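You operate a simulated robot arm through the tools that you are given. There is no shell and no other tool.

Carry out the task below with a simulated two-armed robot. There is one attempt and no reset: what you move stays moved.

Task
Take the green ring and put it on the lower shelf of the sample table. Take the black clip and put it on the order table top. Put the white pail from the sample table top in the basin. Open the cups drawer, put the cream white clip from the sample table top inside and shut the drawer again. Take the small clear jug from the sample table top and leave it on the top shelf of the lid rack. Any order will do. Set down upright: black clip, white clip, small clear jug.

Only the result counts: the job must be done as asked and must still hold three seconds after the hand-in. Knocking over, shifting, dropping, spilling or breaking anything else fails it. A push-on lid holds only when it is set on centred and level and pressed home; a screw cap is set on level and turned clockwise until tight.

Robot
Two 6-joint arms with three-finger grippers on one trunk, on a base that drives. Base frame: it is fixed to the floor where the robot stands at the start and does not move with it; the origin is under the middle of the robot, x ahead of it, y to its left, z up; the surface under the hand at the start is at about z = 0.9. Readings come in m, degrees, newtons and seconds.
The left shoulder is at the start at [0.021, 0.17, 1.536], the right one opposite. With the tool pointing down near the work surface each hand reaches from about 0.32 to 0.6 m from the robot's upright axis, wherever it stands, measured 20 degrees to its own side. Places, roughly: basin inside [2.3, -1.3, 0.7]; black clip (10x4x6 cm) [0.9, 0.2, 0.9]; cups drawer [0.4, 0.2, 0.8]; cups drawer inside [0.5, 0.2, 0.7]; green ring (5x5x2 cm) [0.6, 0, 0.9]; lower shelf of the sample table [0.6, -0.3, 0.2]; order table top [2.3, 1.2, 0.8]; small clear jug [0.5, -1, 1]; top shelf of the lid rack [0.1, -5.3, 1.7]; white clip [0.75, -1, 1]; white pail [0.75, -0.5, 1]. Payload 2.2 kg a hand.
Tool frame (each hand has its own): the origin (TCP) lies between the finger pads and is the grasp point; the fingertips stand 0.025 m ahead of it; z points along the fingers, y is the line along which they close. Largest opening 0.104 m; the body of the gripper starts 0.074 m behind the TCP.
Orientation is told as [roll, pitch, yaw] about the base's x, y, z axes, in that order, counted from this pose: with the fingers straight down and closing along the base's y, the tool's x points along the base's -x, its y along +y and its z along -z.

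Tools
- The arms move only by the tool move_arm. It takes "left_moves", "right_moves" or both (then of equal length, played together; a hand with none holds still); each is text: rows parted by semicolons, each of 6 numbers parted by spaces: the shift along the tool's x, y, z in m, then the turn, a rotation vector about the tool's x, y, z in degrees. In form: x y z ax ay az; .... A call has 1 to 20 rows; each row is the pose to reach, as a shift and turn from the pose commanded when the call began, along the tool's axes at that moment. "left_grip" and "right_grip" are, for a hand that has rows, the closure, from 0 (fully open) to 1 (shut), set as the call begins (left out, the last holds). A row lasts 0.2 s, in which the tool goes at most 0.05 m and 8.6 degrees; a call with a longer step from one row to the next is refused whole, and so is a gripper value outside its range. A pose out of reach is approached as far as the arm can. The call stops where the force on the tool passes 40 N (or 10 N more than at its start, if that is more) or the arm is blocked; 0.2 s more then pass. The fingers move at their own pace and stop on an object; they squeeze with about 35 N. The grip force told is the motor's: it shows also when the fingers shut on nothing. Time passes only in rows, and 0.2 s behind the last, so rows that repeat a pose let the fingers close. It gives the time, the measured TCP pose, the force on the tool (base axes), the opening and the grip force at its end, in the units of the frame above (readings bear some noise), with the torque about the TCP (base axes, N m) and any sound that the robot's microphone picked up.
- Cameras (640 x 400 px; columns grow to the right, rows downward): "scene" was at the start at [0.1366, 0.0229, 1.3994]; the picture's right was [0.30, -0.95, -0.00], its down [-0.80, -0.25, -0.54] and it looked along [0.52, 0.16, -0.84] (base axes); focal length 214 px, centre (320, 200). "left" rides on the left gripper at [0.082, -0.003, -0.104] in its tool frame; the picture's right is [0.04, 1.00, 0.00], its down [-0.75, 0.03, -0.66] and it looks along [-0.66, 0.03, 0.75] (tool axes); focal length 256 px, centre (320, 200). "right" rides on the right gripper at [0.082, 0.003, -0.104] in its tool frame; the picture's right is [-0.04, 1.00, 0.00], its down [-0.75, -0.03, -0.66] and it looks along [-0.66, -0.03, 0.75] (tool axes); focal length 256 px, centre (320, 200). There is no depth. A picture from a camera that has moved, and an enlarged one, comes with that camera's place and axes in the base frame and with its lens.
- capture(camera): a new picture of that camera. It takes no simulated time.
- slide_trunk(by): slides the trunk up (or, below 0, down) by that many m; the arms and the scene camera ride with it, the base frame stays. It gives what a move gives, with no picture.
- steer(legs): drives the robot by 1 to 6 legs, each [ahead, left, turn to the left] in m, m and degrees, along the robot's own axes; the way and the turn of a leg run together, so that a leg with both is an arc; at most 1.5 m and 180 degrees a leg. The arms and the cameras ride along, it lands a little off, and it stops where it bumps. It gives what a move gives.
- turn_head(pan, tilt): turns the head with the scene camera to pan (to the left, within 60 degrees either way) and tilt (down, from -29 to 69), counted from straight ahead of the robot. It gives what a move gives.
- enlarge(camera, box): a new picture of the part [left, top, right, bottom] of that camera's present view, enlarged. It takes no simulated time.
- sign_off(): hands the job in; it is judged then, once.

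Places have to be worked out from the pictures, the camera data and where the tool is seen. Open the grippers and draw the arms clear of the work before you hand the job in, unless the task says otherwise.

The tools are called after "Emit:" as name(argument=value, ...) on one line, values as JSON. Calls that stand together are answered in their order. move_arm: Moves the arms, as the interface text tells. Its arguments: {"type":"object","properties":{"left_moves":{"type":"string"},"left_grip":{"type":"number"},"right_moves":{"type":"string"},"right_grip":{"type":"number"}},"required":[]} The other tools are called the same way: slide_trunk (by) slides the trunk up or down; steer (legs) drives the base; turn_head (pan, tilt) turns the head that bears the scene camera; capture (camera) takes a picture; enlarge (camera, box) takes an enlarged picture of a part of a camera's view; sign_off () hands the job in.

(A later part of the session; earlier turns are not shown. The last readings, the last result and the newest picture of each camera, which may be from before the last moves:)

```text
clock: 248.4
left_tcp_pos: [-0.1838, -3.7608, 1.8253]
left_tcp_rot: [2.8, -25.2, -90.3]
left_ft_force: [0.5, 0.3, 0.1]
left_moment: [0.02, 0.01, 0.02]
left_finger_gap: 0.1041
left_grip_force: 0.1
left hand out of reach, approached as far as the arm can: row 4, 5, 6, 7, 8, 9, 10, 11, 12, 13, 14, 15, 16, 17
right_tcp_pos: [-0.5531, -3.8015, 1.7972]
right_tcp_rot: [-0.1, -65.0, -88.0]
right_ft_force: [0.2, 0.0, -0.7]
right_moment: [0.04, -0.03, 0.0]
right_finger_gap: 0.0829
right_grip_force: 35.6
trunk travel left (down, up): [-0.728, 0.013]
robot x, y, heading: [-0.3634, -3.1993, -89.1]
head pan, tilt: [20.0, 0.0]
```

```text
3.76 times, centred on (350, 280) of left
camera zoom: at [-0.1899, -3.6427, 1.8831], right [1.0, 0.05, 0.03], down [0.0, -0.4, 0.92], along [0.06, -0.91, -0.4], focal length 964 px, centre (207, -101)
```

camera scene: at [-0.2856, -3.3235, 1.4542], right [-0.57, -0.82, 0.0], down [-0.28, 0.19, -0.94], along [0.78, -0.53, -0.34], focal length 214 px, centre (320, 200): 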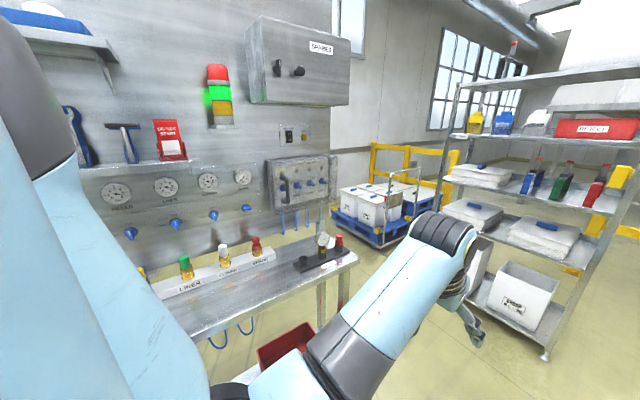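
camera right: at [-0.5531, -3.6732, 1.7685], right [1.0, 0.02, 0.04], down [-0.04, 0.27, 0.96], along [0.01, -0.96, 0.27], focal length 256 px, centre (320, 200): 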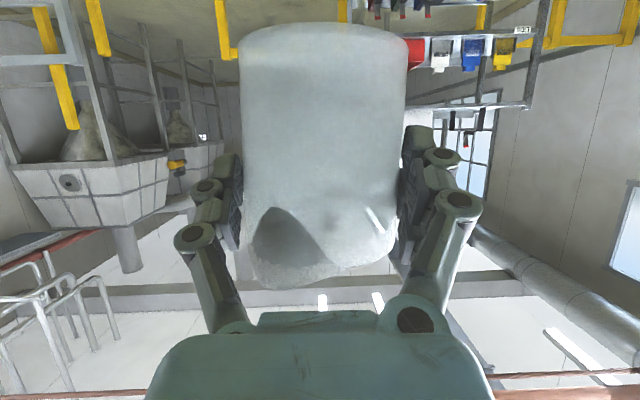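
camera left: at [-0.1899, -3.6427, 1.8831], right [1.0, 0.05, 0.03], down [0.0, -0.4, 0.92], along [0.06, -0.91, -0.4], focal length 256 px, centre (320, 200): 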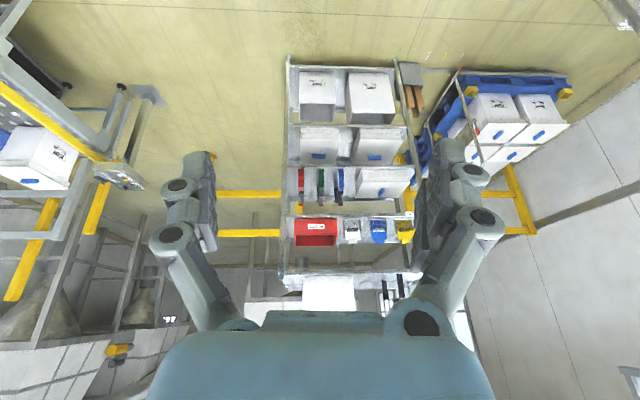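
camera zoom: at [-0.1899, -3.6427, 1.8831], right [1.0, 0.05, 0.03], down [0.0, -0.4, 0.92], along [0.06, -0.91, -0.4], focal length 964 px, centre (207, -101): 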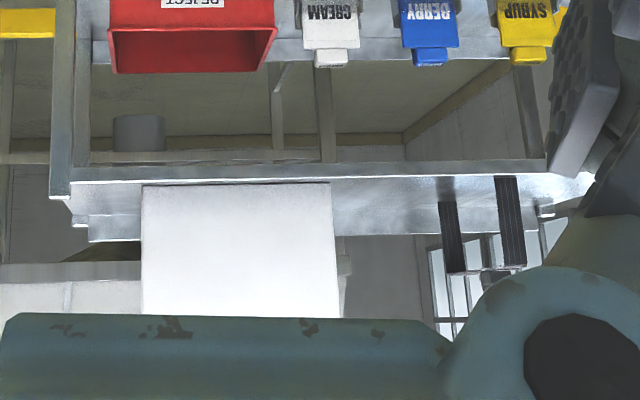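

From this view: white box spans x≈-0.20…0.09, the stand x≈0.335…0.375, so there's a clear 24 cm gap centred at x≈0.21; shelf front at y≈-5.10. I drive forward to y≈-4.3, then strafe left in front of the gap.

Emit:
steer(legs=[[1.1, 0, -0.9], [0, 0.4, 0]])

Emit:
capture(camera="left")

Emit:
turn_head(pan=60, tilt=20)

Emit:
capture(camera="scene")

```text
clock: 256.2
left_tcp_pos: [0.1848, -4.8996, 1.8255]
left_tcp_rot: [2.8, -25.2, -91.8]
left_ft_force: [0.4, -0.1, 0.2]
left_moment: [-0.02, 0.01, 0.01]
left_finger_gap: 0.104
left_grip_force: 0.1
right_tcp_pos: [-0.1881, -4.9295, 1.7976]
right_tcp_rot: [-0.1, -65.0, -89.6]
right_ft_force: [0.1, 0.0, -1.6]
right_moment: [0.04, 0.0, -0.01]
right_finger_gap: 0.0822
right_grip_force: 34.8
trunk travel left (down, up): [-0.728, 0.013]
robot x, y, heading: [0.0211, -4.3341, -90.9]
head pan, tilt: [20.0, 0.0]
```

```text
taken
camera left: at [0.1798, -4.7811, 1.8828], right [1.0, 0.03, 0.03], down [-0.01, -0.4, 0.92], along [0.03, -0.92, -0.4], focal length 256 px, centre (320, 200)
```

left: 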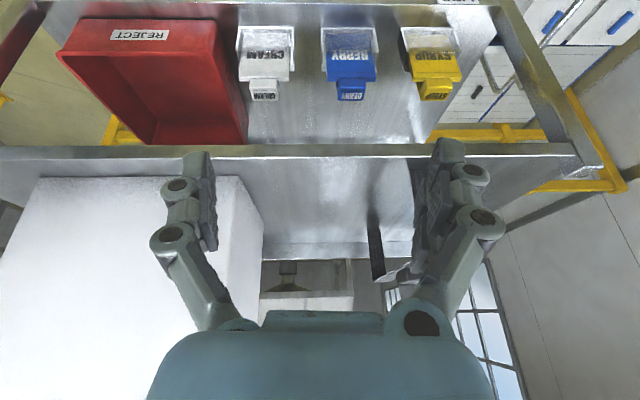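

```text
clock: 257.2
left_tcp_pos: [0.1835, -4.8995, 1.825]
left_tcp_rot: [2.7, -25.2, -91.8]
left_ft_force: [0.0, 0.6, -0.5]
left_moment: [0.0, 0.0, 0.03]
left_finger_gap: 0.1041
left_grip_force: 0.1
right_tcp_pos: [-0.1869, -4.9293, 1.7976]
right_tcp_rot: [-0.1, -65.1, -89.7]
right_ft_force: [0.3, 0.3, -0.6]
right_moment: [0.0, 0.0, 0.0]
right_finger_gap: 0.0827
right_grip_force: 34.5
trunk travel left (down, up): [-0.728, 0.013]
robot x, y, heading: [0.0202, -4.3363, -90.9]
head pan, tilt: [60.0, 20.0]
```

```text
taken
camera scene: at [0.0983, -4.4522, 1.4542], right [-0.52, -0.86, 0.0], down [-0.29, 0.18, -0.94], along [0.81, -0.48, -0.34], focal length 214 px, centre (320, 200)
```

scene: 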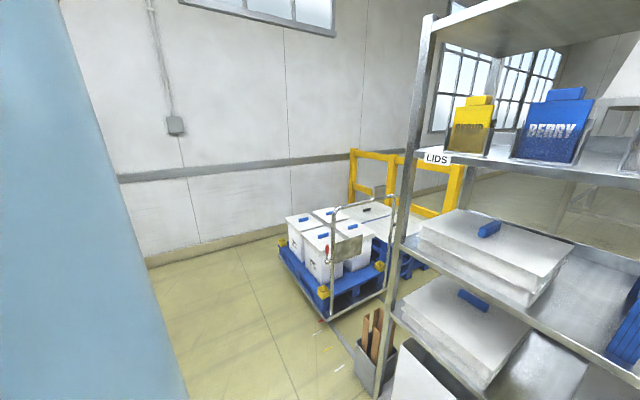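

The shelf top is clear to see: front edge y≈-5.045, box right side x≈0.07, stand's leg x≈0.31. Also the passage to the back is open beyond the rack. I raise the jug 3 cm more and strafe left to line it up with x≈0.19.

Emit:
move_arm(right_moves="-0.0136 0 -0.0063 0 0 0; -0.0272 0 -0.0127 0 0 0; -0.0272 0 -0.0127 0 0 0")

Emit:
steer(legs=[[0, 0.37, 0.9]])

Emit:
capture(camera="left")

Emit:
capture(camera="right")

```text
clock: 258.0
left_tcp_pos: [0.185, -4.9002, 1.8248]
left_tcp_rot: [2.7, -25.2, -91.8]
left_ft_force: [0.3, 0.3, -0.5]
left_moment: [0.04, 0.02, 0.01]
left_finger_gap: 0.104
left_grip_force: 0.1
right_tcp_pos: [-0.1871, -4.9297, 1.8272]
right_tcp_rot: [-0.2, -65.0, -89.7]
right_ft_force: [0.6, 0.1, -1.3]
right_moment: [-0.02, -0.02, 0.03]
right_finger_gap: 0.0825
right_grip_force: 35.2
trunk travel left (down, up): [-0.728, 0.013]
robot x, y, heading: [0.021, -4.3376, -90.9]
head pan, tilt: [60.0, 20.0]
```

```text
clock: 260.3
left_tcp_pos: [0.5562, -4.8956, 1.8243]
left_tcp_rot: [2.8, -25.2, -90.1]
left_ft_force: [-0.3, -0.2, 0.5]
left_moment: [-0.03, 0.0, 0.02]
left_finger_gap: 0.1039
left_grip_force: 0.0
right_tcp_pos: [0.1865, -4.9355, 1.8257]
right_tcp_rot: [0.1, -64.9, -88.1]
right_ft_force: [-0.1, 0.5, -0.1]
right_moment: [0.0, 0.02, 0.05]
right_finger_gap: 0.0826
right_grip_force: 34.7
trunk travel left (down, up): [-0.728, 0.013]
robot x, y, heading: [0.3805, -4.3364, -89.5]
head pan, tilt: [60.0, 20.0]
```

```text
taken
camera left: at [0.5493, -4.7772, 1.8829], right [1.0, 0.05, 0.03], down [0.0, -0.4, 0.92], along [0.06, -0.91, -0.4], focal length 256 px, centre (320, 200)
```

left: 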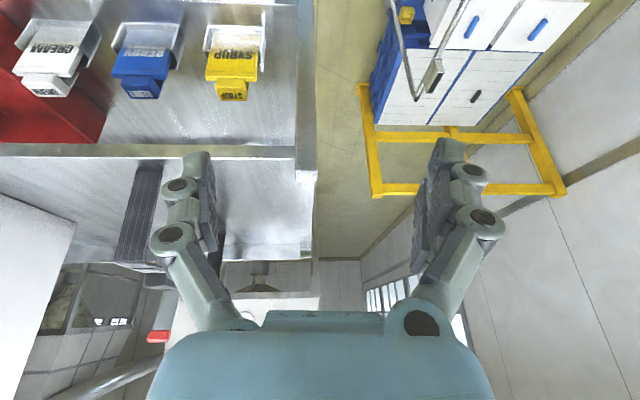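

```text
taken
camera right: at [0.1862, -4.8074, 1.7974], right [1.0, 0.02, 0.04], down [-0.04, 0.27, 0.96], along [0.01, -0.96, 0.28], focal length 256 px, centre (320, 200)
```

right: 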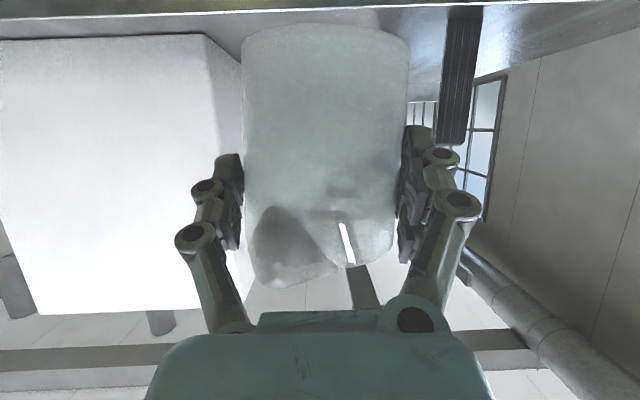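

The jug is lined up in the gap (0.07…0.306). I drive ahead 20 cm to bring it over the shelf.

Emit:
steer(legs=[[0.205, 0, 0]])

Emit:
capture(camera="right")

Emit:
capture(camera="left")

```text
clock: 262.0
left_tcp_pos: [0.5575, -5.1024, 1.8257]
left_tcp_rot: [2.7, -25.4, -90.3]
left_ft_force: [0.2, -0.4, -0.2]
left_moment: [-0.05, -0.01, -0.04]
left_finger_gap: 0.1039
left_grip_force: 0.0
right_tcp_pos: [0.1869, -5.1423, 1.8277]
right_tcp_rot: [0.0, -65.0, -88.2]
right_ft_force: [0.3, 0.0, 0.0]
right_moment: [0.02, 0.0, 0.02]
right_finger_gap: 0.0822
right_grip_force: 34.8
trunk travel left (down, up): [-0.728, 0.013]
robot x, y, heading: [0.3793, -4.5466, -89.7]
head pan, tilt: [60.0, 20.0]
```

```text
taken
camera right: at [0.1877, -5.0128, 1.7985], right [1.0, 0.01, 0.04], down [-0.04, 0.28, 0.96], along [0.0, -0.96, 0.28], focal length 256 px, centre (320, 200)
```

right: 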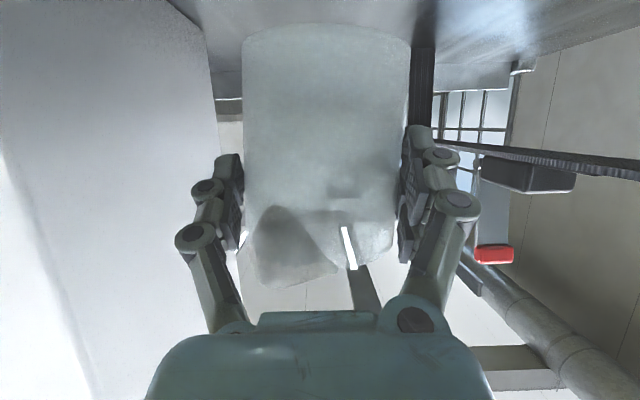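

```text
taken
camera left: at [0.5511, -4.9837, 1.8837], right [1.0, 0.05, 0.03], down [0.0, -0.4, 0.92], along [0.06, -0.91, -0.4], focal length 256 px, centre (320, 200)
```

left: 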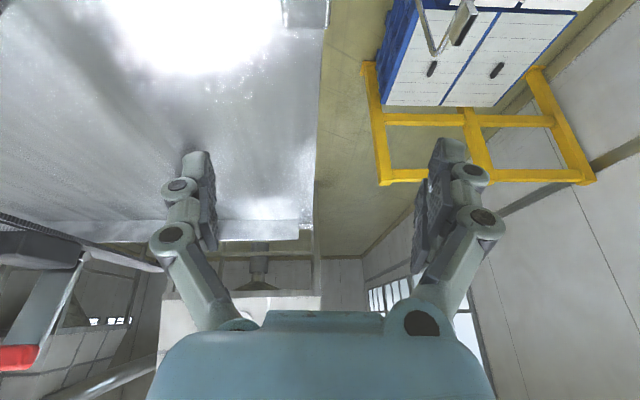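

Over the shelf with clearance both sides. I lower 4.5 cm, then feel for contact.

Emit:
move_arm(right_moves="0.0181 0 0.0085 0 0 0; 0.0317 0 0.0148 0 0 0; 0.0408 0 0.019 0 0 0; 0.0408 0 0.019 0 0 0")

Emit:
capture(camera="right")

```text
clock: 263.0
left_tcp_pos: [0.5591, -5.1048, 1.8248]
left_tcp_rot: [2.7, -25.3, -90.3]
left_ft_force: [-0.2, 0.7, 0.0]
left_moment: [0.0, -0.02, -0.01]
left_finger_gap: 0.1039
left_grip_force: 0.1
right_tcp_pos: [0.1881, -5.1426, 1.7813]
right_tcp_rot: [-0.1, -65.0, -88.2]
right_ft_force: [0.8, -0.3, -0.3]
right_moment: [0.02, 0.0, -0.02]
right_finger_gap: 0.0824
right_grip_force: 35.2
trunk travel left (down, up): [-0.728, 0.013]
robot x, y, heading: [0.3811, -4.5477, -89.3]
head pan, tilt: [60.0, 20.0]
```

```text
taken
camera right: at [0.1887, -5.0136, 1.7514], right [1.0, 0.01, 0.04], down [-0.04, 0.28, 0.96], along [0.0, -0.96, 0.28], focal length 256 px, centre (320, 200)
```

right: 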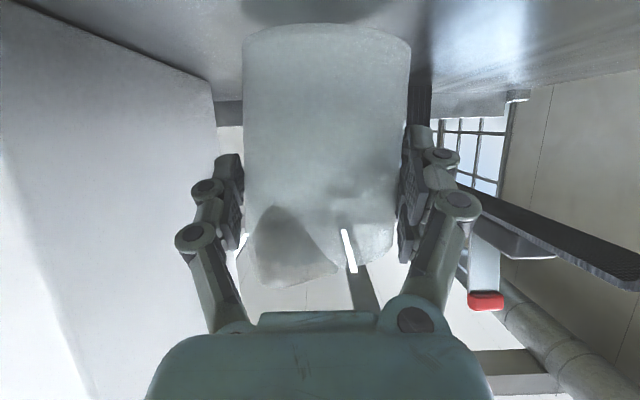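

Emit:
move_arm(right_moves="0.0036 0 0.0017 0 0 0; 0.0073 0 0.0034 0 0 0; 0.0091 0 0.0042 0 0 0; 0.0091 0 0.0042 0 0 0")

```text
clock: 264.0
left_tcp_pos: [0.5585, -5.1039, 1.8255]
left_tcp_rot: [2.7, -25.2, -90.3]
left_ft_force: [0.5, -0.5, 0.0]
left_moment: [0.02, 0.0, -0.03]
left_finger_gap: 0.1039
left_grip_force: 0.1
right_tcp_pos: [0.1882, -5.1424, 1.7712]
right_tcp_rot: [-0.1, -65.0, -88.2]
right_ft_force: [-1.2, -0.5, 0.4]
right_moment: [0.0, 0.04, -0.03]
right_finger_gap: 0.0822
right_grip_force: 34.9
trunk travel left (down, up): [-0.728, 0.013]
robot x, y, heading: [0.3816, -4.5467, -89.4]
head pan, tilt: [60.0, 20.0]
```

Emit:
move_arm(right_moves="0.0027 0 0.0013 0 0 0; 0.0054 0 0.0025 0 0 0; 0.0073 0 0.0034 0 0 0; 0.0073 0 0.0034 0 0 0")

```text
clock: 265.0
left_tcp_pos: [0.5622, -5.0992, 1.8267]
left_tcp_rot: [2.5, -25.3, -90.3]
left_ft_force: [-0.2, 0.0, -0.7]
left_moment: [-0.04, -0.02, 0.01]
left_finger_gap: 0.1043
left_grip_force: 0.1
right_tcp_pos: [0.1912, -5.1387, 1.7666]
right_tcp_rot: [-0.4, -65.3, -87.8]
right_ft_force: [4.9, 4.4, 16.7]
right_moment: [-0.33, 0.32, 0.06]
right_finger_gap: 0.081
right_grip_force: 35.3
trunk travel left (down, up): [-0.728, 0.013]
robot x, y, heading: [0.3835, -4.5424, -89.4]
head pan, tilt: [60.0, 20.0]
```

Contact (17 N): the jug stands on the shelf. I ease off 2 mm and open the fingers.

Emit:
move_arm(right_moves="-0.0018 0 -0.0008 0 0 0; -0.0018 0 -0.0008 0 0 0")

Emit:
move_arm(right_moves="0 0 0 0 0 0; 0 0 0 0 0 0; 0 0 0 0 0 0", right_grip=0)

Emit:
capture(camera="right")

```text
clock: 265.6
left_tcp_pos: [0.558, -5.1032, 1.8256]
left_tcp_rot: [2.7, -25.3, -90.3]
left_ft_force: [0.5, -0.5, -0.9]
left_moment: [0.01, -0.01, 0.03]
left_finger_gap: 0.104
left_grip_force: 0.1
right_tcp_pos: [0.1887, -5.1424, 1.766]
right_tcp_rot: [-0.2, -65.0, -88.2]
right_ft_force: [2.5, 2.1, 9.4]
right_moment: [-0.34, 0.15, 0.05]
right_finger_gap: 0.0811
right_grip_force: 34.7
trunk travel left (down, up): [-0.728, 0.013]
robot x, y, heading: [0.3791, -4.5497, -89.5]
head pan, tilt: [60.0, 20.0]
```

```text
clock: 266.4
left_tcp_pos: [0.5575, -5.1055, 1.825]
left_tcp_rot: [2.8, -25.2, -90.3]
left_ft_force: [0.1, 0.0, 0.3]
left_moment: [0.04, 0.0, -0.01]
left_finger_gap: 0.104
left_grip_force: 0.1
right_tcp_pos: [0.188, -5.1446, 1.7667]
right_tcp_rot: [-0.1, -65.0, -88.1]
right_ft_force: [0.3, -0.3, -0.6]
right_moment: [0.01, 0.0, -0.02]
right_finger_gap: 0.1041
right_grip_force: 0.1
trunk travel left (down, up): [-0.728, 0.013]
robot x, y, heading: [0.3808, -4.5432, -89.7]
head pan, tilt: [60.0, 20.0]
```

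```text
taken
camera right: at [0.1876, -5.0155, 1.7368], right [1.0, 0.01, 0.04], down [-0.04, 0.27, 0.96], along [0.0, -0.96, 0.28], focal length 256 px, centre (320, 200)
```

right: 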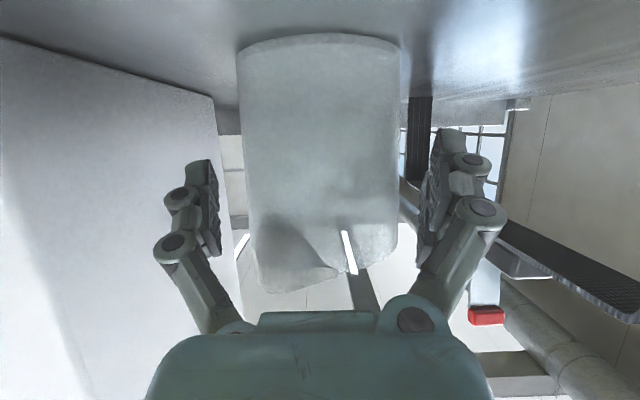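

The jug stands free. I withdraw the hand along its axis, then back the base off.

Emit:
move_arm(right_moves="0 0 -0.03 0 0 0; 0 0 -0.06 0 0 0; 0 0 -0.09 0 0 0; 0 0 -0.12 0 0 0; 0 0 -0.12 0 0 0")

Emit:
capture(camera="right")

```text
clock: 267.6
left_tcp_pos: [0.5571, -5.1048, 1.8244]
left_tcp_rot: [2.8, -25.2, -90.3]
left_ft_force: [0.0, -0.1, 0.4]
left_moment: [0.02, -0.05, -0.04]
left_finger_gap: 0.1041
left_grip_force: 0.1
right_tcp_pos: [0.1967, -5.1263, 1.8209]
right_tcp_rot: [-0.1, -65.1, -88.3]
right_ft_force: [-0.5, -0.5, 0.5]
right_moment: [0.0, -0.03, 0.02]
right_finger_gap: 0.1039
right_grip_force: 0.1
right hand out of reach, approached as far as the arm can: row 1, 2, 3, 4, 5
trunk travel left (down, up): [-0.728, 0.013]
robot x, y, heading: [0.3801, -4.5444, -89.4]
head pan, tilt: [60.0, 20.0]
```

```text
taken
camera right: at [0.1974, -4.9971, 1.7917], right [1.0, 0.01, 0.04], down [-0.04, 0.28, 0.96], along [0.0, -0.96, 0.28], focal length 256 px, centre (320, 200)
```

right: 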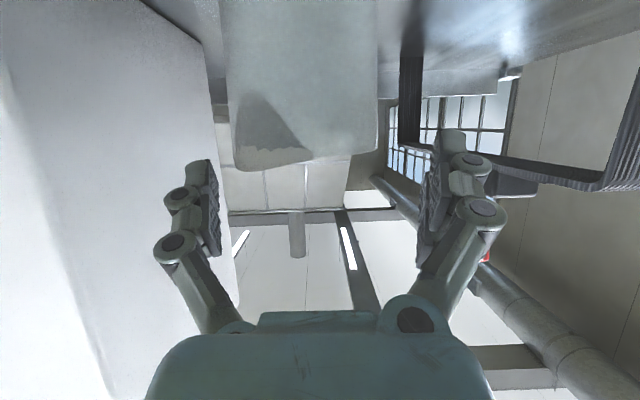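

The hand rose rather than retreated (inner reach limit), upright jug undisturbed. I shift it back 8 mm to centre over the jug, a bit higher, then back the base off.

Emit:
move_arm(right_moves="-0.009 -0.008 -0.0042 0 0 0; -0.0272 -0.008 -0.0127 0 0 0; -0.0272 -0.008 -0.0127 0 0 0")

```text
clock: 268.4
left_tcp_pos: [0.5581, -5.1045, 1.8249]
left_tcp_rot: [2.7, -25.3, -90.2]
left_ft_force: [0.2, -0.7, -0.4]
left_moment: [0.01, 0.02, 0.05]
left_finger_gap: 0.1039
left_grip_force: 0.0
right_tcp_pos: [0.1882, -5.1221, 1.8526]
right_tcp_rot: [-0.2, -65.0, -88.2]
right_ft_force: [0.3, 0.3, -0.2]
right_moment: [-0.02, 0.0, 0.01]
right_finger_gap: 0.1039
right_grip_force: 0.1
trunk travel left (down, up): [-0.728, 0.013]
robot x, y, heading: [0.381, -4.5422, -89.3]
head pan, tilt: [60.0, 20.0]
```

Clear above the rim. Backing off.

Emit:
steer(legs=[[-0.3, 0, 0]])

Emit:
capture(camera="right")

Emit:
turn_head(pan=-15, tilt=-15)

Emit:
capture(camera="scene")

```text
clock: 270.4
left_tcp_pos: [0.5572, -4.8126, 1.825]
left_tcp_rot: [2.7, -25.1, -90.3]
left_ft_force: [-0.1, 0.5, 0.1]
left_moment: [0.0, 0.02, 0.04]
left_finger_gap: 0.1037
left_grip_force: 0.0
right_tcp_pos: [0.1879, -4.8307, 1.8522]
right_tcp_rot: [-0.2, -64.9, -88.1]
right_ft_force: [-0.3, -0.6, -1.1]
right_moment: [0.0, -0.01, 0.01]
right_finger_gap: 0.1039
right_grip_force: 0.1
trunk travel left (down, up): [-0.728, 0.013]
robot x, y, heading: [0.38, -4.2505, -89.3]
head pan, tilt: [60.0, 20.0]
```

```text
taken
camera right: at [0.1883, -4.7015, 1.8233], right [1.0, 0.02, 0.04], down [-0.04, 0.27, 0.96], along [0.0, -0.96, 0.27], focal length 256 px, centre (320, 200)
```

right: 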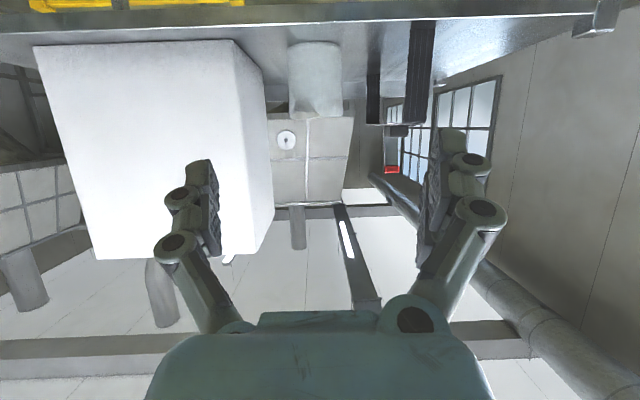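

```text
clock: 271.9
left_tcp_pos: [0.5555, -4.8102, 1.8251]
left_tcp_rot: [2.7, -25.1, -90.2]
left_ft_force: [-1.1, 0.4, -0.3]
left_moment: [-0.02, -0.01, -0.02]
left_finger_gap: 0.1039
left_grip_force: 0.0
right_tcp_pos: [0.1889, -4.8274, 1.8519]
right_tcp_rot: [-0.1, -64.9, -88.2]
right_ft_force: [-0.6, -0.5, 0.2]
right_moment: [-0.01, 0.0, 0.03]
right_finger_gap: 0.104
right_grip_force: 0.1
trunk travel left (down, up): [-0.728, 0.013]
robot x, y, heading: [0.3767, -4.2502, -89.4]
head pan, tilt: [-15.0, -15.0]
```

```text
taken
camera scene: at [0.3576, -4.3972, 1.5089], right [-0.97, 0.25, 0.0], down [-0.06, -0.25, -0.97], along [-0.24, -0.94, 0.26], focal length 214 px, centre (320, 200)
```

scene: 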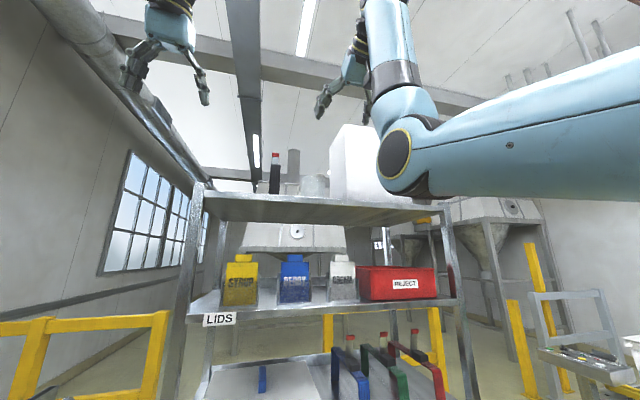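

The jug stands upright on the top shelf between the stand and the box. Now I lower both arms to travel poses in this free spot.

Emit:
move_arm(left_moves="0.0226 0 0.0388 0.17 0 0; 0.0453 0 0.0775 0.34 0 0; 0.0679 0 0.1163 0.51 0 0; 0.0905 0 0.155 0.68 0 0; 0.1131 0 0.1938 0.84 0 0; 0.1358 0 0.2325 1.01 0 0; 0.1584 0 0.2713 1.18 0 0; 0.181 0 0.31 1.35 0 0; 0.2037 0 0.3488 1.52 0 0; 0.2263 0 0.3875 1.69 0 0; 0.2489 0 0.4263 1.86 0 0; 0.2715 0 0.465 2.03 0 0; 0.2942 0 0.5038 2.2 0 0; 0.3168 0 0.5425 2.37 0 0; 0.3394 0 0.5813 2.53 0 0; 0.362 0 0.62 2.7 0 0; 0.362 0 0.62 2.7 0 0", right_moves="0.0413 0 0.0193 0 2.5 0; 0.0826 0 0.0385 0 5 0; 0.1239 0 0.0578 0 7.5 0; 0.1652 0 0.077 0 10 0; 0.2065 0 0.0963 0 12.5 0; 0.2478 0 0.1155 0 15 0; 0.2891 0 0.1348 0 17.5 0; 0.3304 0 0.154 0 20 0; 0.3717 0 0.1733 0 22.5 0; 0.413 0 0.1925 0 25 0; 0.4543 0 0.2118 0 27.5 0; 0.4956 0 0.231 0 30 0; 0.5369 0 0.2503 0 32.5 0; 0.5782 0 0.2695 0 35 0; 0.6195 0 0.2888 0 37.5 0; 0.661 0 0.308 0 40 0; 0.661 0 0.308 0 40 0")

Emit:
steer(legs=[[0, 0, 89.4]])

Emit:
turn_head(pan=0, tilt=25)

Emit:
capture(camera="scene")

```text
clock: 274.1
left_tcp_pos: [0.5148, -4.9845, 1.6098]
left_tcp_rot: [1.2, -30.7, -90.0]
left_ft_force: [0.4, -0.2, -2.5]
left_moment: [0.0, 0.09, -0.05]
left_finger_gap: 0.1042
left_grip_force: 0.0
left hand out of reach, approached as far as the arm can: row 1, 2, 3, 4, 5, 6, 7, 8, 9, 10, 11
right_tcp_pos: [0.1866, -4.8388, 1.4005]
right_tcp_rot: [-0.2, -40.1, -88.1]
right_ft_force: [-0.1, -0.8, 2.0]
right_moment: [0.14, 0.01, -0.01]
right_finger_gap: 0.1038
right_grip_force: 0.1
right hand out of reach, approached as far as the arm can: row 1, 2, 3, 4, 5, 6, 7, 8
trunk travel left (down, up): [-0.728, 0.013]
robot x, y, heading: [0.3775, -4.2512, -89.3]
head pan, tilt: [-15.0, -15.0]
stopped in row 11 (left hand): the force on the tool passed its limit at 54 N (the readings are from after the stop); the commanded pose is now the measured one
```

```text
clock: 278.2
left_tcp_pos: [1.0977, -4.1604, 1.6117]
left_tcp_rot: [1.6, -30.6, -2.9]
left_ft_force: [0.2, -0.3, -0.1]
left_moment: [-0.01, -0.02, 0.01]
left_finger_gap: 0.1036
left_grip_force: 0.0
right_tcp_pos: [0.939, -4.4783, 1.4038]
right_tcp_rot: [0.4, -40.4, -0.7]
right_ft_force: [0.5, -0.6, 0.0]
right_moment: [-0.04, -0.03, -0.01]
right_finger_gap: 0.1038
right_grip_force: 0.0
trunk travel left (down, up): [-0.728, 0.013]
robot x, y, heading: [0.3731, -4.2524, -1.6]
head pan, tilt: [-15.0, -15.0]
stopped in leg 1: the robot was blocked; the commanded pose is now the measured one
```

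```text
clock: 279.3
left_tcp_pos: [1.0979, -4.1607, 1.6117]
left_tcp_rot: [1.9, -30.6, -2.8]
left_ft_force: [-0.5, 0.5, -0.8]
left_moment: [0.0, -0.02, 0.0]
left_finger_gap: 0.1041
left_grip_force: 0.2
right_tcp_pos: [0.9383, -4.4789, 1.4042]
right_tcp_rot: [0.4, -40.4, -0.8]
right_ft_force: [0.1, 0.1, -0.1]
right_moment: [0.04, 0.01, 0.0]
right_finger_gap: 0.1038
right_grip_force: 0.0
trunk travel left (down, up): [-0.728, 0.013]
robot x, y, heading: [0.3788, -4.2507, -1.6]
head pan, tilt: [0.0, 25.0]
```

```text
taken
camera scene: at [0.5304, -4.2671, 1.4469], right [-0.03, -1.0, -0.01], down [-0.42, 0.02, -0.91], along [0.91, -0.02, -0.42], focal length 214 px, centre (320, 200)
```

scene: 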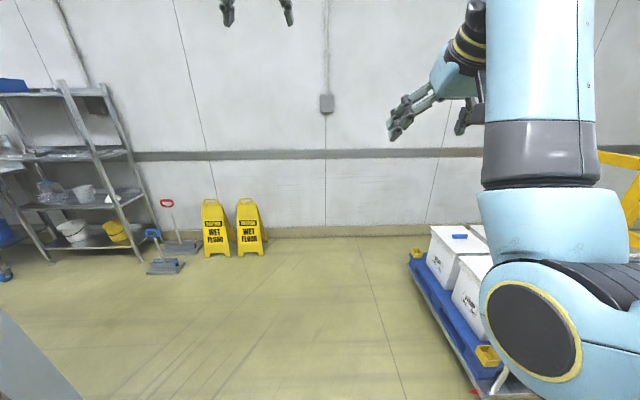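

Two surprises: the left hand met something with 54 N while lowering (it had drifted forward to y≈-4.98, near the rack's front), and the turn was blocked just before its end. I look left first to see what blocks the robot.

Emit:
turn_head(pan=60, tilt=20)

Emit:
capture(camera="scene")

Emit:
turn_head(pan=-60, tilt=20)

Emit:
capture(camera="scene")

Emit:
capture(camera="left")

Emit:
capture(camera="right")

```text
clock: 280.6
left_tcp_pos: [1.0985, -4.1612, 1.6118]
left_tcp_rot: [1.8, -30.6, -2.8]
left_ft_force: [0.0, -0.1, -0.4]
left_moment: [0.01, 0.01, -0.01]
left_finger_gap: 0.1037
left_grip_force: 0.1
right_tcp_pos: [0.9389, -4.4797, 1.4041]
right_tcp_rot: [0.4, -40.4, -0.7]
right_ft_force: [-0.3, -0.6, 0.1]
right_moment: [0.02, -0.01, -0.02]
right_finger_gap: 0.1041
right_grip_force: 0.1
trunk travel left (down, up): [-0.728, 0.013]
robot x, y, heading: [0.376, -4.2509, -1.9]
head pan, tilt: [60.0, 20.0]
```

```text
taken
camera scene: at [0.4877, -4.1853, 1.4553], right [0.85, -0.53, 0.0], down [-0.18, -0.28, -0.94], along [0.5, 0.8, -0.33], focal length 214 px, centre (320, 200)
```

scene: 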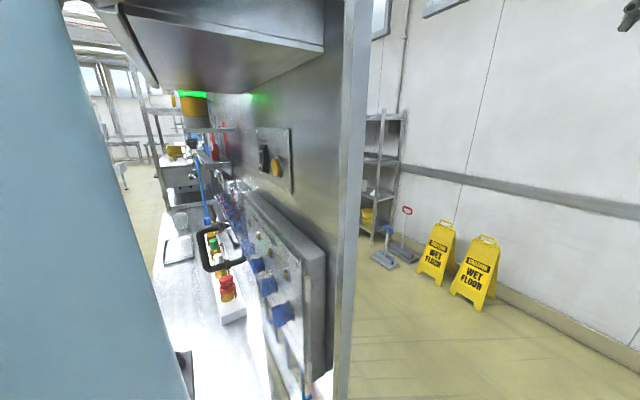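

```text
clock: 282.6
left_tcp_pos: [1.0988, -4.161, 1.6111]
left_tcp_rot: [1.8, -30.6, -2.8]
left_ft_force: [-0.8, 0.5, -0.8]
left_moment: [0.02, 0.0, 0.0]
left_finger_gap: 0.1039
left_grip_force: 0.1
right_tcp_pos: [0.9412, -4.4795, 1.4033]
right_tcp_rot: [0.4, -40.3, -0.7]
right_ft_force: [0.6, -0.4, 0.5]
right_moment: [0.01, 0.01, 0.02]
right_finger_gap: 0.1042
right_grip_force: 0.1
trunk travel left (down, up): [-0.728, 0.013]
robot x, y, heading: [0.3779, -4.2517, -2.1]
head pan, tilt: [-60.0, 20.0]
```

```text
taken
camera scene: at [0.4833, -4.3466, 1.4541], right [-0.88, -0.47, -0.01], down [-0.16, 0.31, -0.94], along [0.45, -0.82, -0.35], focal length 214 px, centre (320, 200)
```

scene: 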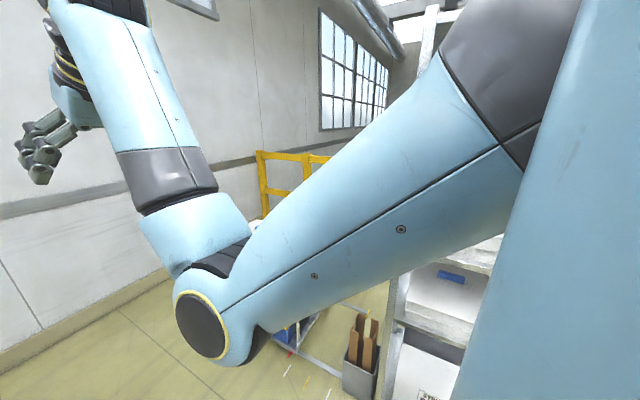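

```text
taken
camera left: at [0.9764, -4.1614, 1.658], right [0.0, 1.0, 0.01], down [0.31, -0.01, 0.95], along [0.95, 0.0, -0.31], focal length 256 px, centre (320, 200)
```

left: 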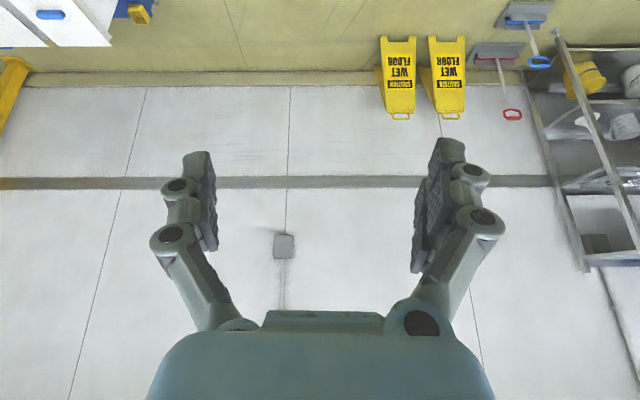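

```text
taken
camera right: at [0.8115, -4.4751, 1.4309], right [0.04, 1.0, 0.03], down [0.15, -0.04, 0.99], along [0.99, -0.03, -0.15], focal length 256 px, centre (320, 200)
```

right: 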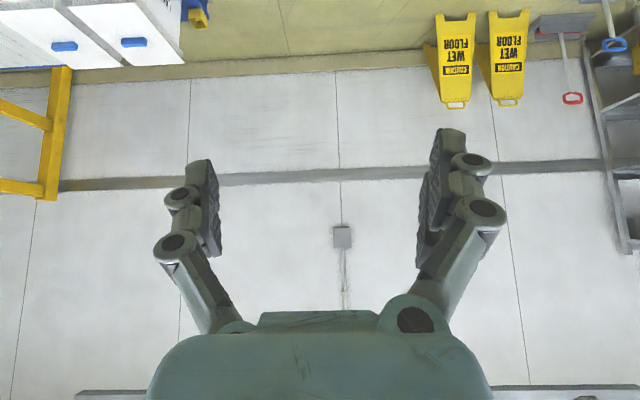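

The robot's left side is against the end of the tool table/panel, which stopped the turn; nothing on it looks disturbed. I shift right (away from it) and turn partly back to check the rack.

Emit:
steer(legs=[[0, -0.15, 0], [0, 0, -40]])

Emit:
turn_head(pan=-50, tilt=0)

Emit:
capture(camera="scene")

```text
clock: 285.8
left_tcp_pos: [1.003, -4.7897, 1.6068]
left_tcp_rot: [1.3, -30.4, -42.1]
left_ft_force: [0.5, 0.0, -0.4]
left_moment: [0.0, 0.01, 0.02]
left_finger_gap: 0.104
left_grip_force: 0.0
right_tcp_pos: [0.6737, -4.9344, 1.4023]
right_tcp_rot: [-0.2, -40.0, -39.9]
right_ft_force: [0.0, 0.6, 0.5]
right_moment: [0.0, 0.03, 0.03]
right_finger_gap: 0.1041
right_grip_force: 0.0
trunk travel left (down, up): [-0.728, 0.013]
robot x, y, heading: [0.3702, -4.4049, -41.2]
head pan, tilt: [-60.0, 20.0]
```

```text
clock: 286.6
left_tcp_pos: [1.0023, -4.7905, 1.6076]
left_tcp_rot: [1.3, -30.3, -42.0]
left_ft_force: [-0.2, 0.0, 0.5]
left_moment: [-0.02, -0.03, 0.0]
left_finger_gap: 0.1039
left_grip_force: 0.0
right_tcp_pos: [0.676, -4.935, 1.403]
right_tcp_rot: [-0.3, -40.1, -39.8]
right_ft_force: [0.2, 0.0, -0.1]
right_moment: [0.0, 0.03, 0.02]
right_finger_gap: 0.1038
right_grip_force: 0.0
trunk travel left (down, up): [-0.728, 0.013]
robot x, y, heading: [0.3694, -4.4045, -41.2]
head pan, tilt: [-50.0, 0.0]
```

```text
taken
camera scene: at [0.4219, -4.5404, 1.4864], right [-1.0, 0.02, 0.0], down [0.0, 0.0, -1.0], along [-0.02, -1.0, 0.0], focal length 214 px, centre (320, 200)
```

scene: 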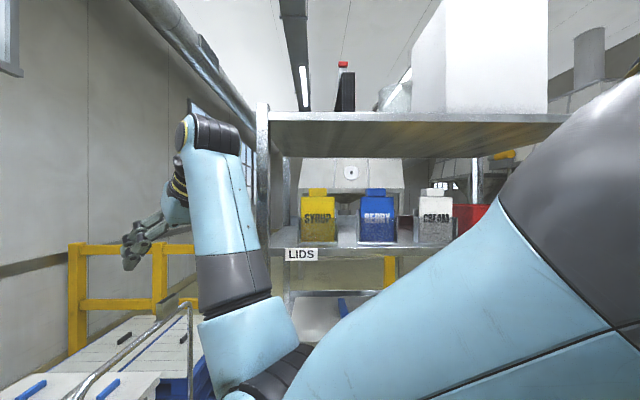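

The rack looks intact. I zoom in on the jug to be sure it still stands upright.

Emit:
enlarge(camera="scene", box=[300, 40, 460, 140])

```text
4.00 times, centred on (380, 90) of scene
camera zoom: at [0.4219, -4.5404, 1.4864], right [-1.0, 0.02, 0.0], down [0.0, 0.0, -1.0], along [-0.02, -1.0, 0.0], focal length 858 px, centre (80, 640)
```

zoom: 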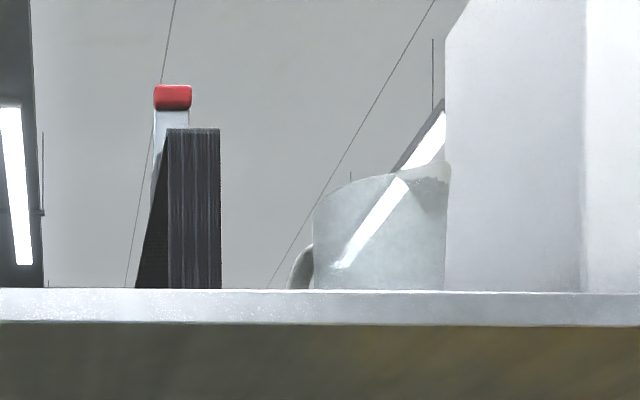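

The jug is upright and undisturbed. I now lower both arms to travel poses with a safer path (hands kept further out).

Emit:
move_arm(left_moves="0.0351 0.0066 0.0276 0.12 0.48 0; 0.0702 0.0133 0.0552 0.24 0.96 0; 0.1053 0.0199 0.0829 0.35 1.45 0; 0.1404 0.0265 0.1105 0.47 1.93 0; 0.1755 0.0332 0.1381 0.59 2.41 0; 0.2105 0.0398 0.1657 0.71 2.89 0; 0.2456 0.0465 0.1933 0.83 3.37 0; 0.2807 0.0531 0.2209 0.95 3.85 0; 0.3158 0.0597 0.2486 1.06 4.34 0; 0.3509 0.0664 0.2762 1.18 4.82 0; 0.386 0.073 0.3038 1.3 5.3 0; 0.386 0.073 0.3038 1.3 5.3 0", right_moves="0.0169 0 0.0159 0 1.36 0; 0.0337 0 0.0317 0 2.73 0; 0.0506 0 0.0476 0 4.09 0; 0.0675 0 0.0635 0 5.45 0; 0.0844 0 0.0793 0 6.82 0; 0.1012 0 0.0952 0 8.18 0; 0.1181 0 0.111 0 9.55 0; 0.135 0 0.1269 0 10.91 0; 0.1519 0 0.1428 0 12.27 0; 0.1687 0 0.1586 0 13.64 0; 0.1856 0 0.1745 0 15 0; 0.1856 0 0.1745 0 15 0")

```text
clock: 289.2
left_tcp_pos: [1.0534, -4.719, 1.0895]
left_tcp_rot: [0.0, -25.0, -41.8]
left_ft_force: [-0.7, 0.6, -0.1]
left_moment: [0.01, 0.01, 0.01]
left_finger_gap: 0.1041
left_grip_force: 0.0
left hand out of reach, approached as far as the arm can: row 1, 2, 3, 4, 5, 6, 7, 8, 9, 10, 11, 12
right_tcp_pos: [0.6528, -4.9179, 1.1486]
right_tcp_rot: [-0.1, -25.2, -40.0]
right_ft_force: [-0.5, 0.9, -0.6]
right_moment: [0.0, -0.04, -0.04]
right_finger_gap: 0.1039
right_grip_force: 0.1
trunk travel left (down, up): [-0.728, 0.013]
robot x, y, heading: [0.3709, -4.4089, -41.1]
head pan, tilt: [-50.0, 0.0]
```

Right is fine. The left hand came down but stays far out (rel 0.72); I try to draw it in 15 cm.

Emit:
move_arm(left_moves="0.0272 0 -0.0127 0 0 0; 0.0544 0 -0.0254 0 0 0; 0.0816 0 -0.038 0 0 0; 0.1088 0 -0.0507 0 0 0; 0.136 0 -0.0634 0 0 0; 0.136 0 -0.0634 0 0 0")

Emit:
turn_head(pan=30, tilt=30)

Emit:
capture(camera="scene")

```text
clock: 290.6
left_tcp_pos: [1.0336, -4.7064, 1.0385]
left_tcp_rot: [0.0, -25.0, -41.8]
left_ft_force: [-0.7, -0.1, -0.4]
left_moment: [0.0, 0.01, 0.0]
left_finger_gap: 0.1042
left_grip_force: 0.0
left hand out of reach, approached as far as the arm can: row 1, 2, 3, 4, 5, 6
right_tcp_pos: [0.6542, -4.9165, 1.1491]
right_tcp_rot: [-0.1, -25.1, -39.8]
right_ft_force: [-0.6, -0.7, -0.1]
right_moment: [0.02, 0.02, 0.02]
right_finger_gap: 0.1038
right_grip_force: 0.0
trunk travel left (down, up): [-0.728, 0.013]
robot x, y, heading: [0.3704, -4.4006, -41.4]
head pan, tilt: [-50.0, 0.0]
```

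```text
clock: 292.1
left_tcp_pos: [1.0327, -4.7056, 1.0385]
left_tcp_rot: [0.0, -25.0, -41.9]
left_ft_force: [0.1, -0.6, 0.2]
left_moment: [-0.01, -0.01, 0.01]
left_finger_gap: 0.104
left_grip_force: 0.0
right_tcp_pos: [0.6535, -4.9177, 1.1506]
right_tcp_rot: [-0.2, -25.1, -39.9]
right_ft_force: [0.0, 0.0, 0.2]
right_moment: [-0.03, 0.04, -0.03]
right_finger_gap: 0.104
right_grip_force: 0.0
trunk travel left (down, up): [-0.728, 0.013]
robot x, y, heading: [0.3699, -4.4065, -41.0]
head pan, tilt: [30.0, 30.0]
```

```text
taken
camera scene: at [0.5125, -4.4679, 1.4381], right [-0.19, -0.98, 0.0], down [-0.49, 0.1, -0.87], along [0.85, -0.17, -0.5], focal length 214 px, centre (320, 200)
```

scene: 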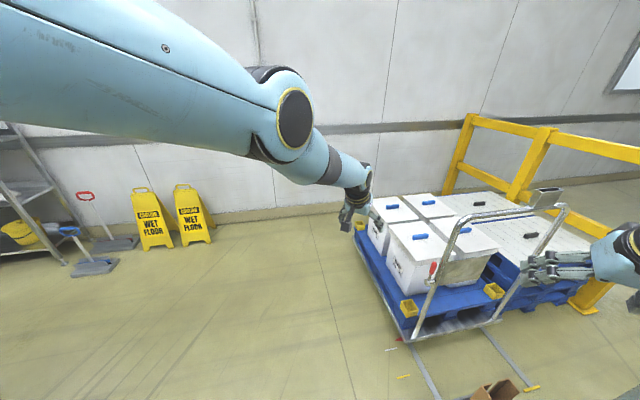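

The left arm has flipped into an elbow-up posture, which limits it. I try to stretch it straight and bring it back elbow-down.

Emit:
move_arm(left_moves="-0.0489 0 -0.0103 0 0 0; -0.0978 0 -0.0206 0 0 0; -0.1468 0 -0.0308 0 0 0; -0.1957 0 -0.0411 0 0 0; -0.2446 0 -0.0514 0 0 0; -0.2446 0 -0.0514 0 0 0")

Emit:
capture(camera="scene")

```text
clock: 293.6
left_tcp_pos: [1.0618, -4.7298, 1.1185]
left_tcp_rot: [-0.1, -24.9, -41.9]
left_ft_force: [0.0, 1.1, 0.6]
left_moment: [-0.01, 0.0, -0.01]
left_finger_gap: 0.1041
left_grip_force: 0.2
left hand out of reach, approached as far as the arm can: row 1, 2, 3, 4, 5, 6
right_tcp_pos: [0.6521, -4.9172, 1.1494]
right_tcp_rot: [-0.2, -25.1, -39.9]
right_ft_force: [-0.4, 0.2, 0.2]
right_moment: [-0.03, -0.01, 0.01]
right_finger_gap: 0.1038
right_grip_force: 0.1
trunk travel left (down, up): [-0.728, 0.013]
robot x, y, heading: [0.3712, -4.4071, -41.4]
head pan, tilt: [30.0, 30.0]
```

```text
taken
camera scene: at [0.5126, -4.4678, 1.4381], right [-0.19, -0.98, 0.0], down [-0.49, 0.1, -0.87], along [0.85, -0.17, -0.5], focal length 214 px, centre (320, 200)
```

scene: 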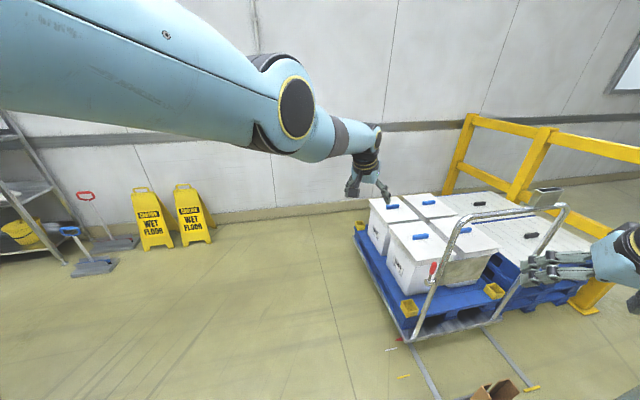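

Nearly straight now. I command it inward and see which way the elbow folds.

Emit:
move_arm(left_moves="0.0362 0 -0.0169 0 0 0; 0.0725 0 -0.0338 0 0 0; 0.1087 0 -0.0507 0 0 0; 0.145 0 -0.0676 0 0 0; 0.145 0 -0.0676 0 0 0")

Emit:
capture(camera="scene")

```text
clock: 294.8
left_tcp_pos: [0.9417, -4.62, 1.1231]
left_tcp_rot: [-0.1, -24.9, -41.8]
left_ft_force: [0.6, 0.4, -0.6]
left_moment: [-0.02, 0.03, 0.0]
left_finger_gap: 0.1039
left_grip_force: 0.1
right_tcp_pos: [0.6524, -4.9183, 1.148]
right_tcp_rot: [-0.2, -25.1, -39.8]
right_ft_force: [0.4, -1.0, 0.0]
right_moment: [-0.01, 0.0, 0.02]
right_finger_gap: 0.1041
right_grip_force: 0.0
trunk travel left (down, up): [-0.728, 0.013]
robot x, y, heading: [0.3697, -4.4054, -41.0]
head pan, tilt: [30.0, 30.0]
```

```text
taken
camera scene: at [0.5135, -4.4688, 1.4379], right [-0.19, -0.98, 0.0], down [-0.49, 0.1, -0.87], along [0.85, -0.17, -0.5], focal length 214 px, centre (320, 200)
```

scene: 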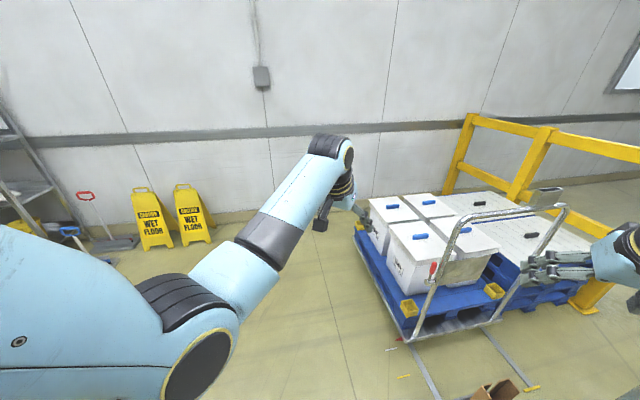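

The left arm is elbow-down again. Now I turn toward the back, drive through the passage and up the back aisle.

Emit:
steer(legs=[[0, 0, 41], [1.15, 0, 0], [0, 0, 90]])

Emit:
turn_head(pan=0, tilt=20)

Emit:
capture(camera="scene")

```text
clock: 306.4
left_tcp_pos: [1.3169, -3.8678, 1.1238]
left_tcp_rot: [-0.1, -25.0, 89.6]
left_ft_force: [0.4, -0.2, -0.2]
left_moment: [0.0, 0.02, 0.02]
left_finger_gap: 0.104
left_grip_force: 0.1
right_tcp_pos: [1.7286, -3.8873, 1.1485]
right_tcp_rot: [-0.2, -25.0, 91.7]
right_ft_force: [-0.2, -0.4, -0.4]
right_moment: [-0.02, 0.0, -0.02]
right_finger_gap: 0.1038
right_grip_force: 0.1
trunk travel left (down, up): [-0.728, 0.013]
robot x, y, heading: [1.5319, -4.4376, 90.8]
head pan, tilt: [30.0, 30.0]
```

```text
clock: 307.4
left_tcp_pos: [1.3165, -3.8681, 1.1245]
left_tcp_rot: [-0.1, -24.9, 89.6]
left_ft_force: [0.2, 0.7, -0.8]
left_moment: [-0.03, -0.02, -0.01]
left_finger_gap: 0.1038
left_grip_force: 0.2
right_tcp_pos: [1.729, -3.8854, 1.1482]
right_tcp_rot: [-0.2, -25.1, 91.7]
right_ft_force: [-0.6, 0.4, -0.4]
right_moment: [0.0, 0.0, -0.01]
right_finger_gap: 0.1041
right_grip_force: 0.1
trunk travel left (down, up): [-0.728, 0.013]
robot x, y, heading: [1.5305, -4.433, 90.4]
head pan, tilt: [0.0, 20.0]
```

```text
taken
camera scene: at [1.5323, -4.271, 1.4541], right [1.0, 0.01, 0.0], down [0.0, -0.34, -0.94], along [-0.01, 0.94, -0.34], focal length 214 px, centre (320, 200)
```

scene: 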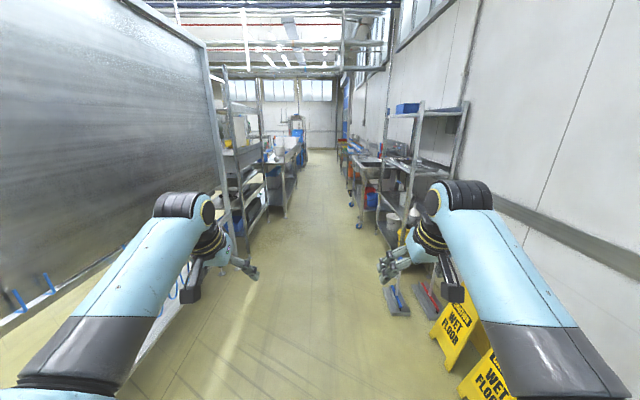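

The back aisle is clear and about 1 m wide, centre x≈1.57. I drive up it to about y≈-1.6.

Emit:
steer(legs=[[1.4, -0.02, -0.4], [1.3, 0, 0]])

Emit:
turn_head(pan=-35, tilt=30)

Emit:
capture(camera="scene")

Emit:
turn_head(pan=40, tilt=30)

Emit:
capture(camera="scene")

```text
clock: 320.5
left_tcp_pos: [1.4246, -1.1619, 1.1242]
left_tcp_rot: [-0.1, -25.0, 86.7]
left_ft_force: [-0.6, -0.2, 0.7]
left_moment: [0.01, 0.02, -0.03]
left_finger_gap: 0.104
left_grip_force: 0.1
right_tcp_pos: [1.8378, -1.1996, 1.1489]
right_tcp_rot: [-0.1, -25.1, 88.9]
right_ft_force: [-0.8, -0.3, -0.5]
right_moment: [0.05, 0.0, -0.02]
right_finger_gap: 0.1042
right_grip_force: 0.1
trunk travel left (down, up): [-0.728, 0.013]
robot x, y, heading: [1.6139, -1.7412, 87.6]
head pan, tilt: [0.0, 20.0]
```

```text
clock: 321.5
left_tcp_pos: [1.4266, -1.1607, 1.1236]
left_tcp_rot: [-0.1, -25.0, 86.8]
left_ft_force: [-0.4, -0.1, -0.3]
left_moment: [0.01, 0.03, 0.01]
left_finger_gap: 0.1037
left_grip_force: 0.1
right_tcp_pos: [1.8383, -1.2003, 1.1494]
right_tcp_rot: [-0.2, -25.1, 88.9]
right_ft_force: [-0.2, 0.0, -0.4]
right_moment: [-0.03, 0.0, -0.02]
right_finger_gap: 0.104
right_grip_force: 0.0
trunk travel left (down, up): [-0.728, 0.013]
robot x, y, heading: [1.6159, -1.7414, 87.8]
head pan, tilt: [-35.0, 30.0]
```

```text
taken
camera scene: at [1.6732, -1.596, 1.4381], right [0.79, -0.61, 0.0], down [-0.3, -0.4, -0.87], along [0.53, 0.69, -0.5], focal length 214 px, centre (320, 200)
```

scene: 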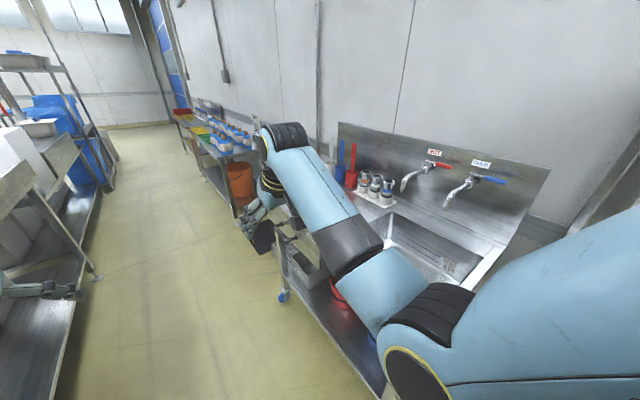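

```text
clock: 322.9
left_tcp_pos: [1.4266, -1.1628, 1.1241]
left_tcp_rot: [-0.1, -25.0, 86.8]
left_ft_force: [-0.2, 0.7, -0.2]
left_moment: [0.0, 0.0, -0.01]
left_finger_gap: 0.1041
left_grip_force: 0.1
right_tcp_pos: [1.839, -1.1998, 1.1481]
right_tcp_rot: [-0.2, -25.1, 88.8]
right_ft_force: [0.2, 0.7, -0.4]
right_moment: [0.0, 0.05, 0.0]
right_finger_gap: 0.1039
right_grip_force: 0.0
trunk travel left (down, up): [-0.728, 0.013]
robot x, y, heading: [1.618, -1.7388, 87.5]
head pan, tilt: [40.0, 30.0]
```

```text
taken
camera scene: at [1.5632, -1.5962, 1.4381], right [0.79, 0.61, 0.0], down [0.3, -0.4, -0.87], along [-0.53, 0.69, -0.5], focal length 214 px, centre (320, 200)
```

scene: 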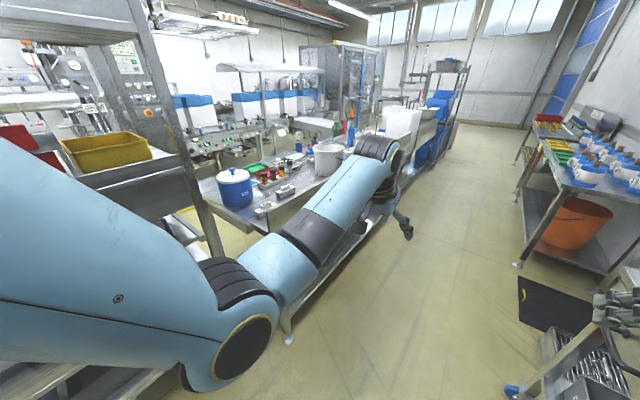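

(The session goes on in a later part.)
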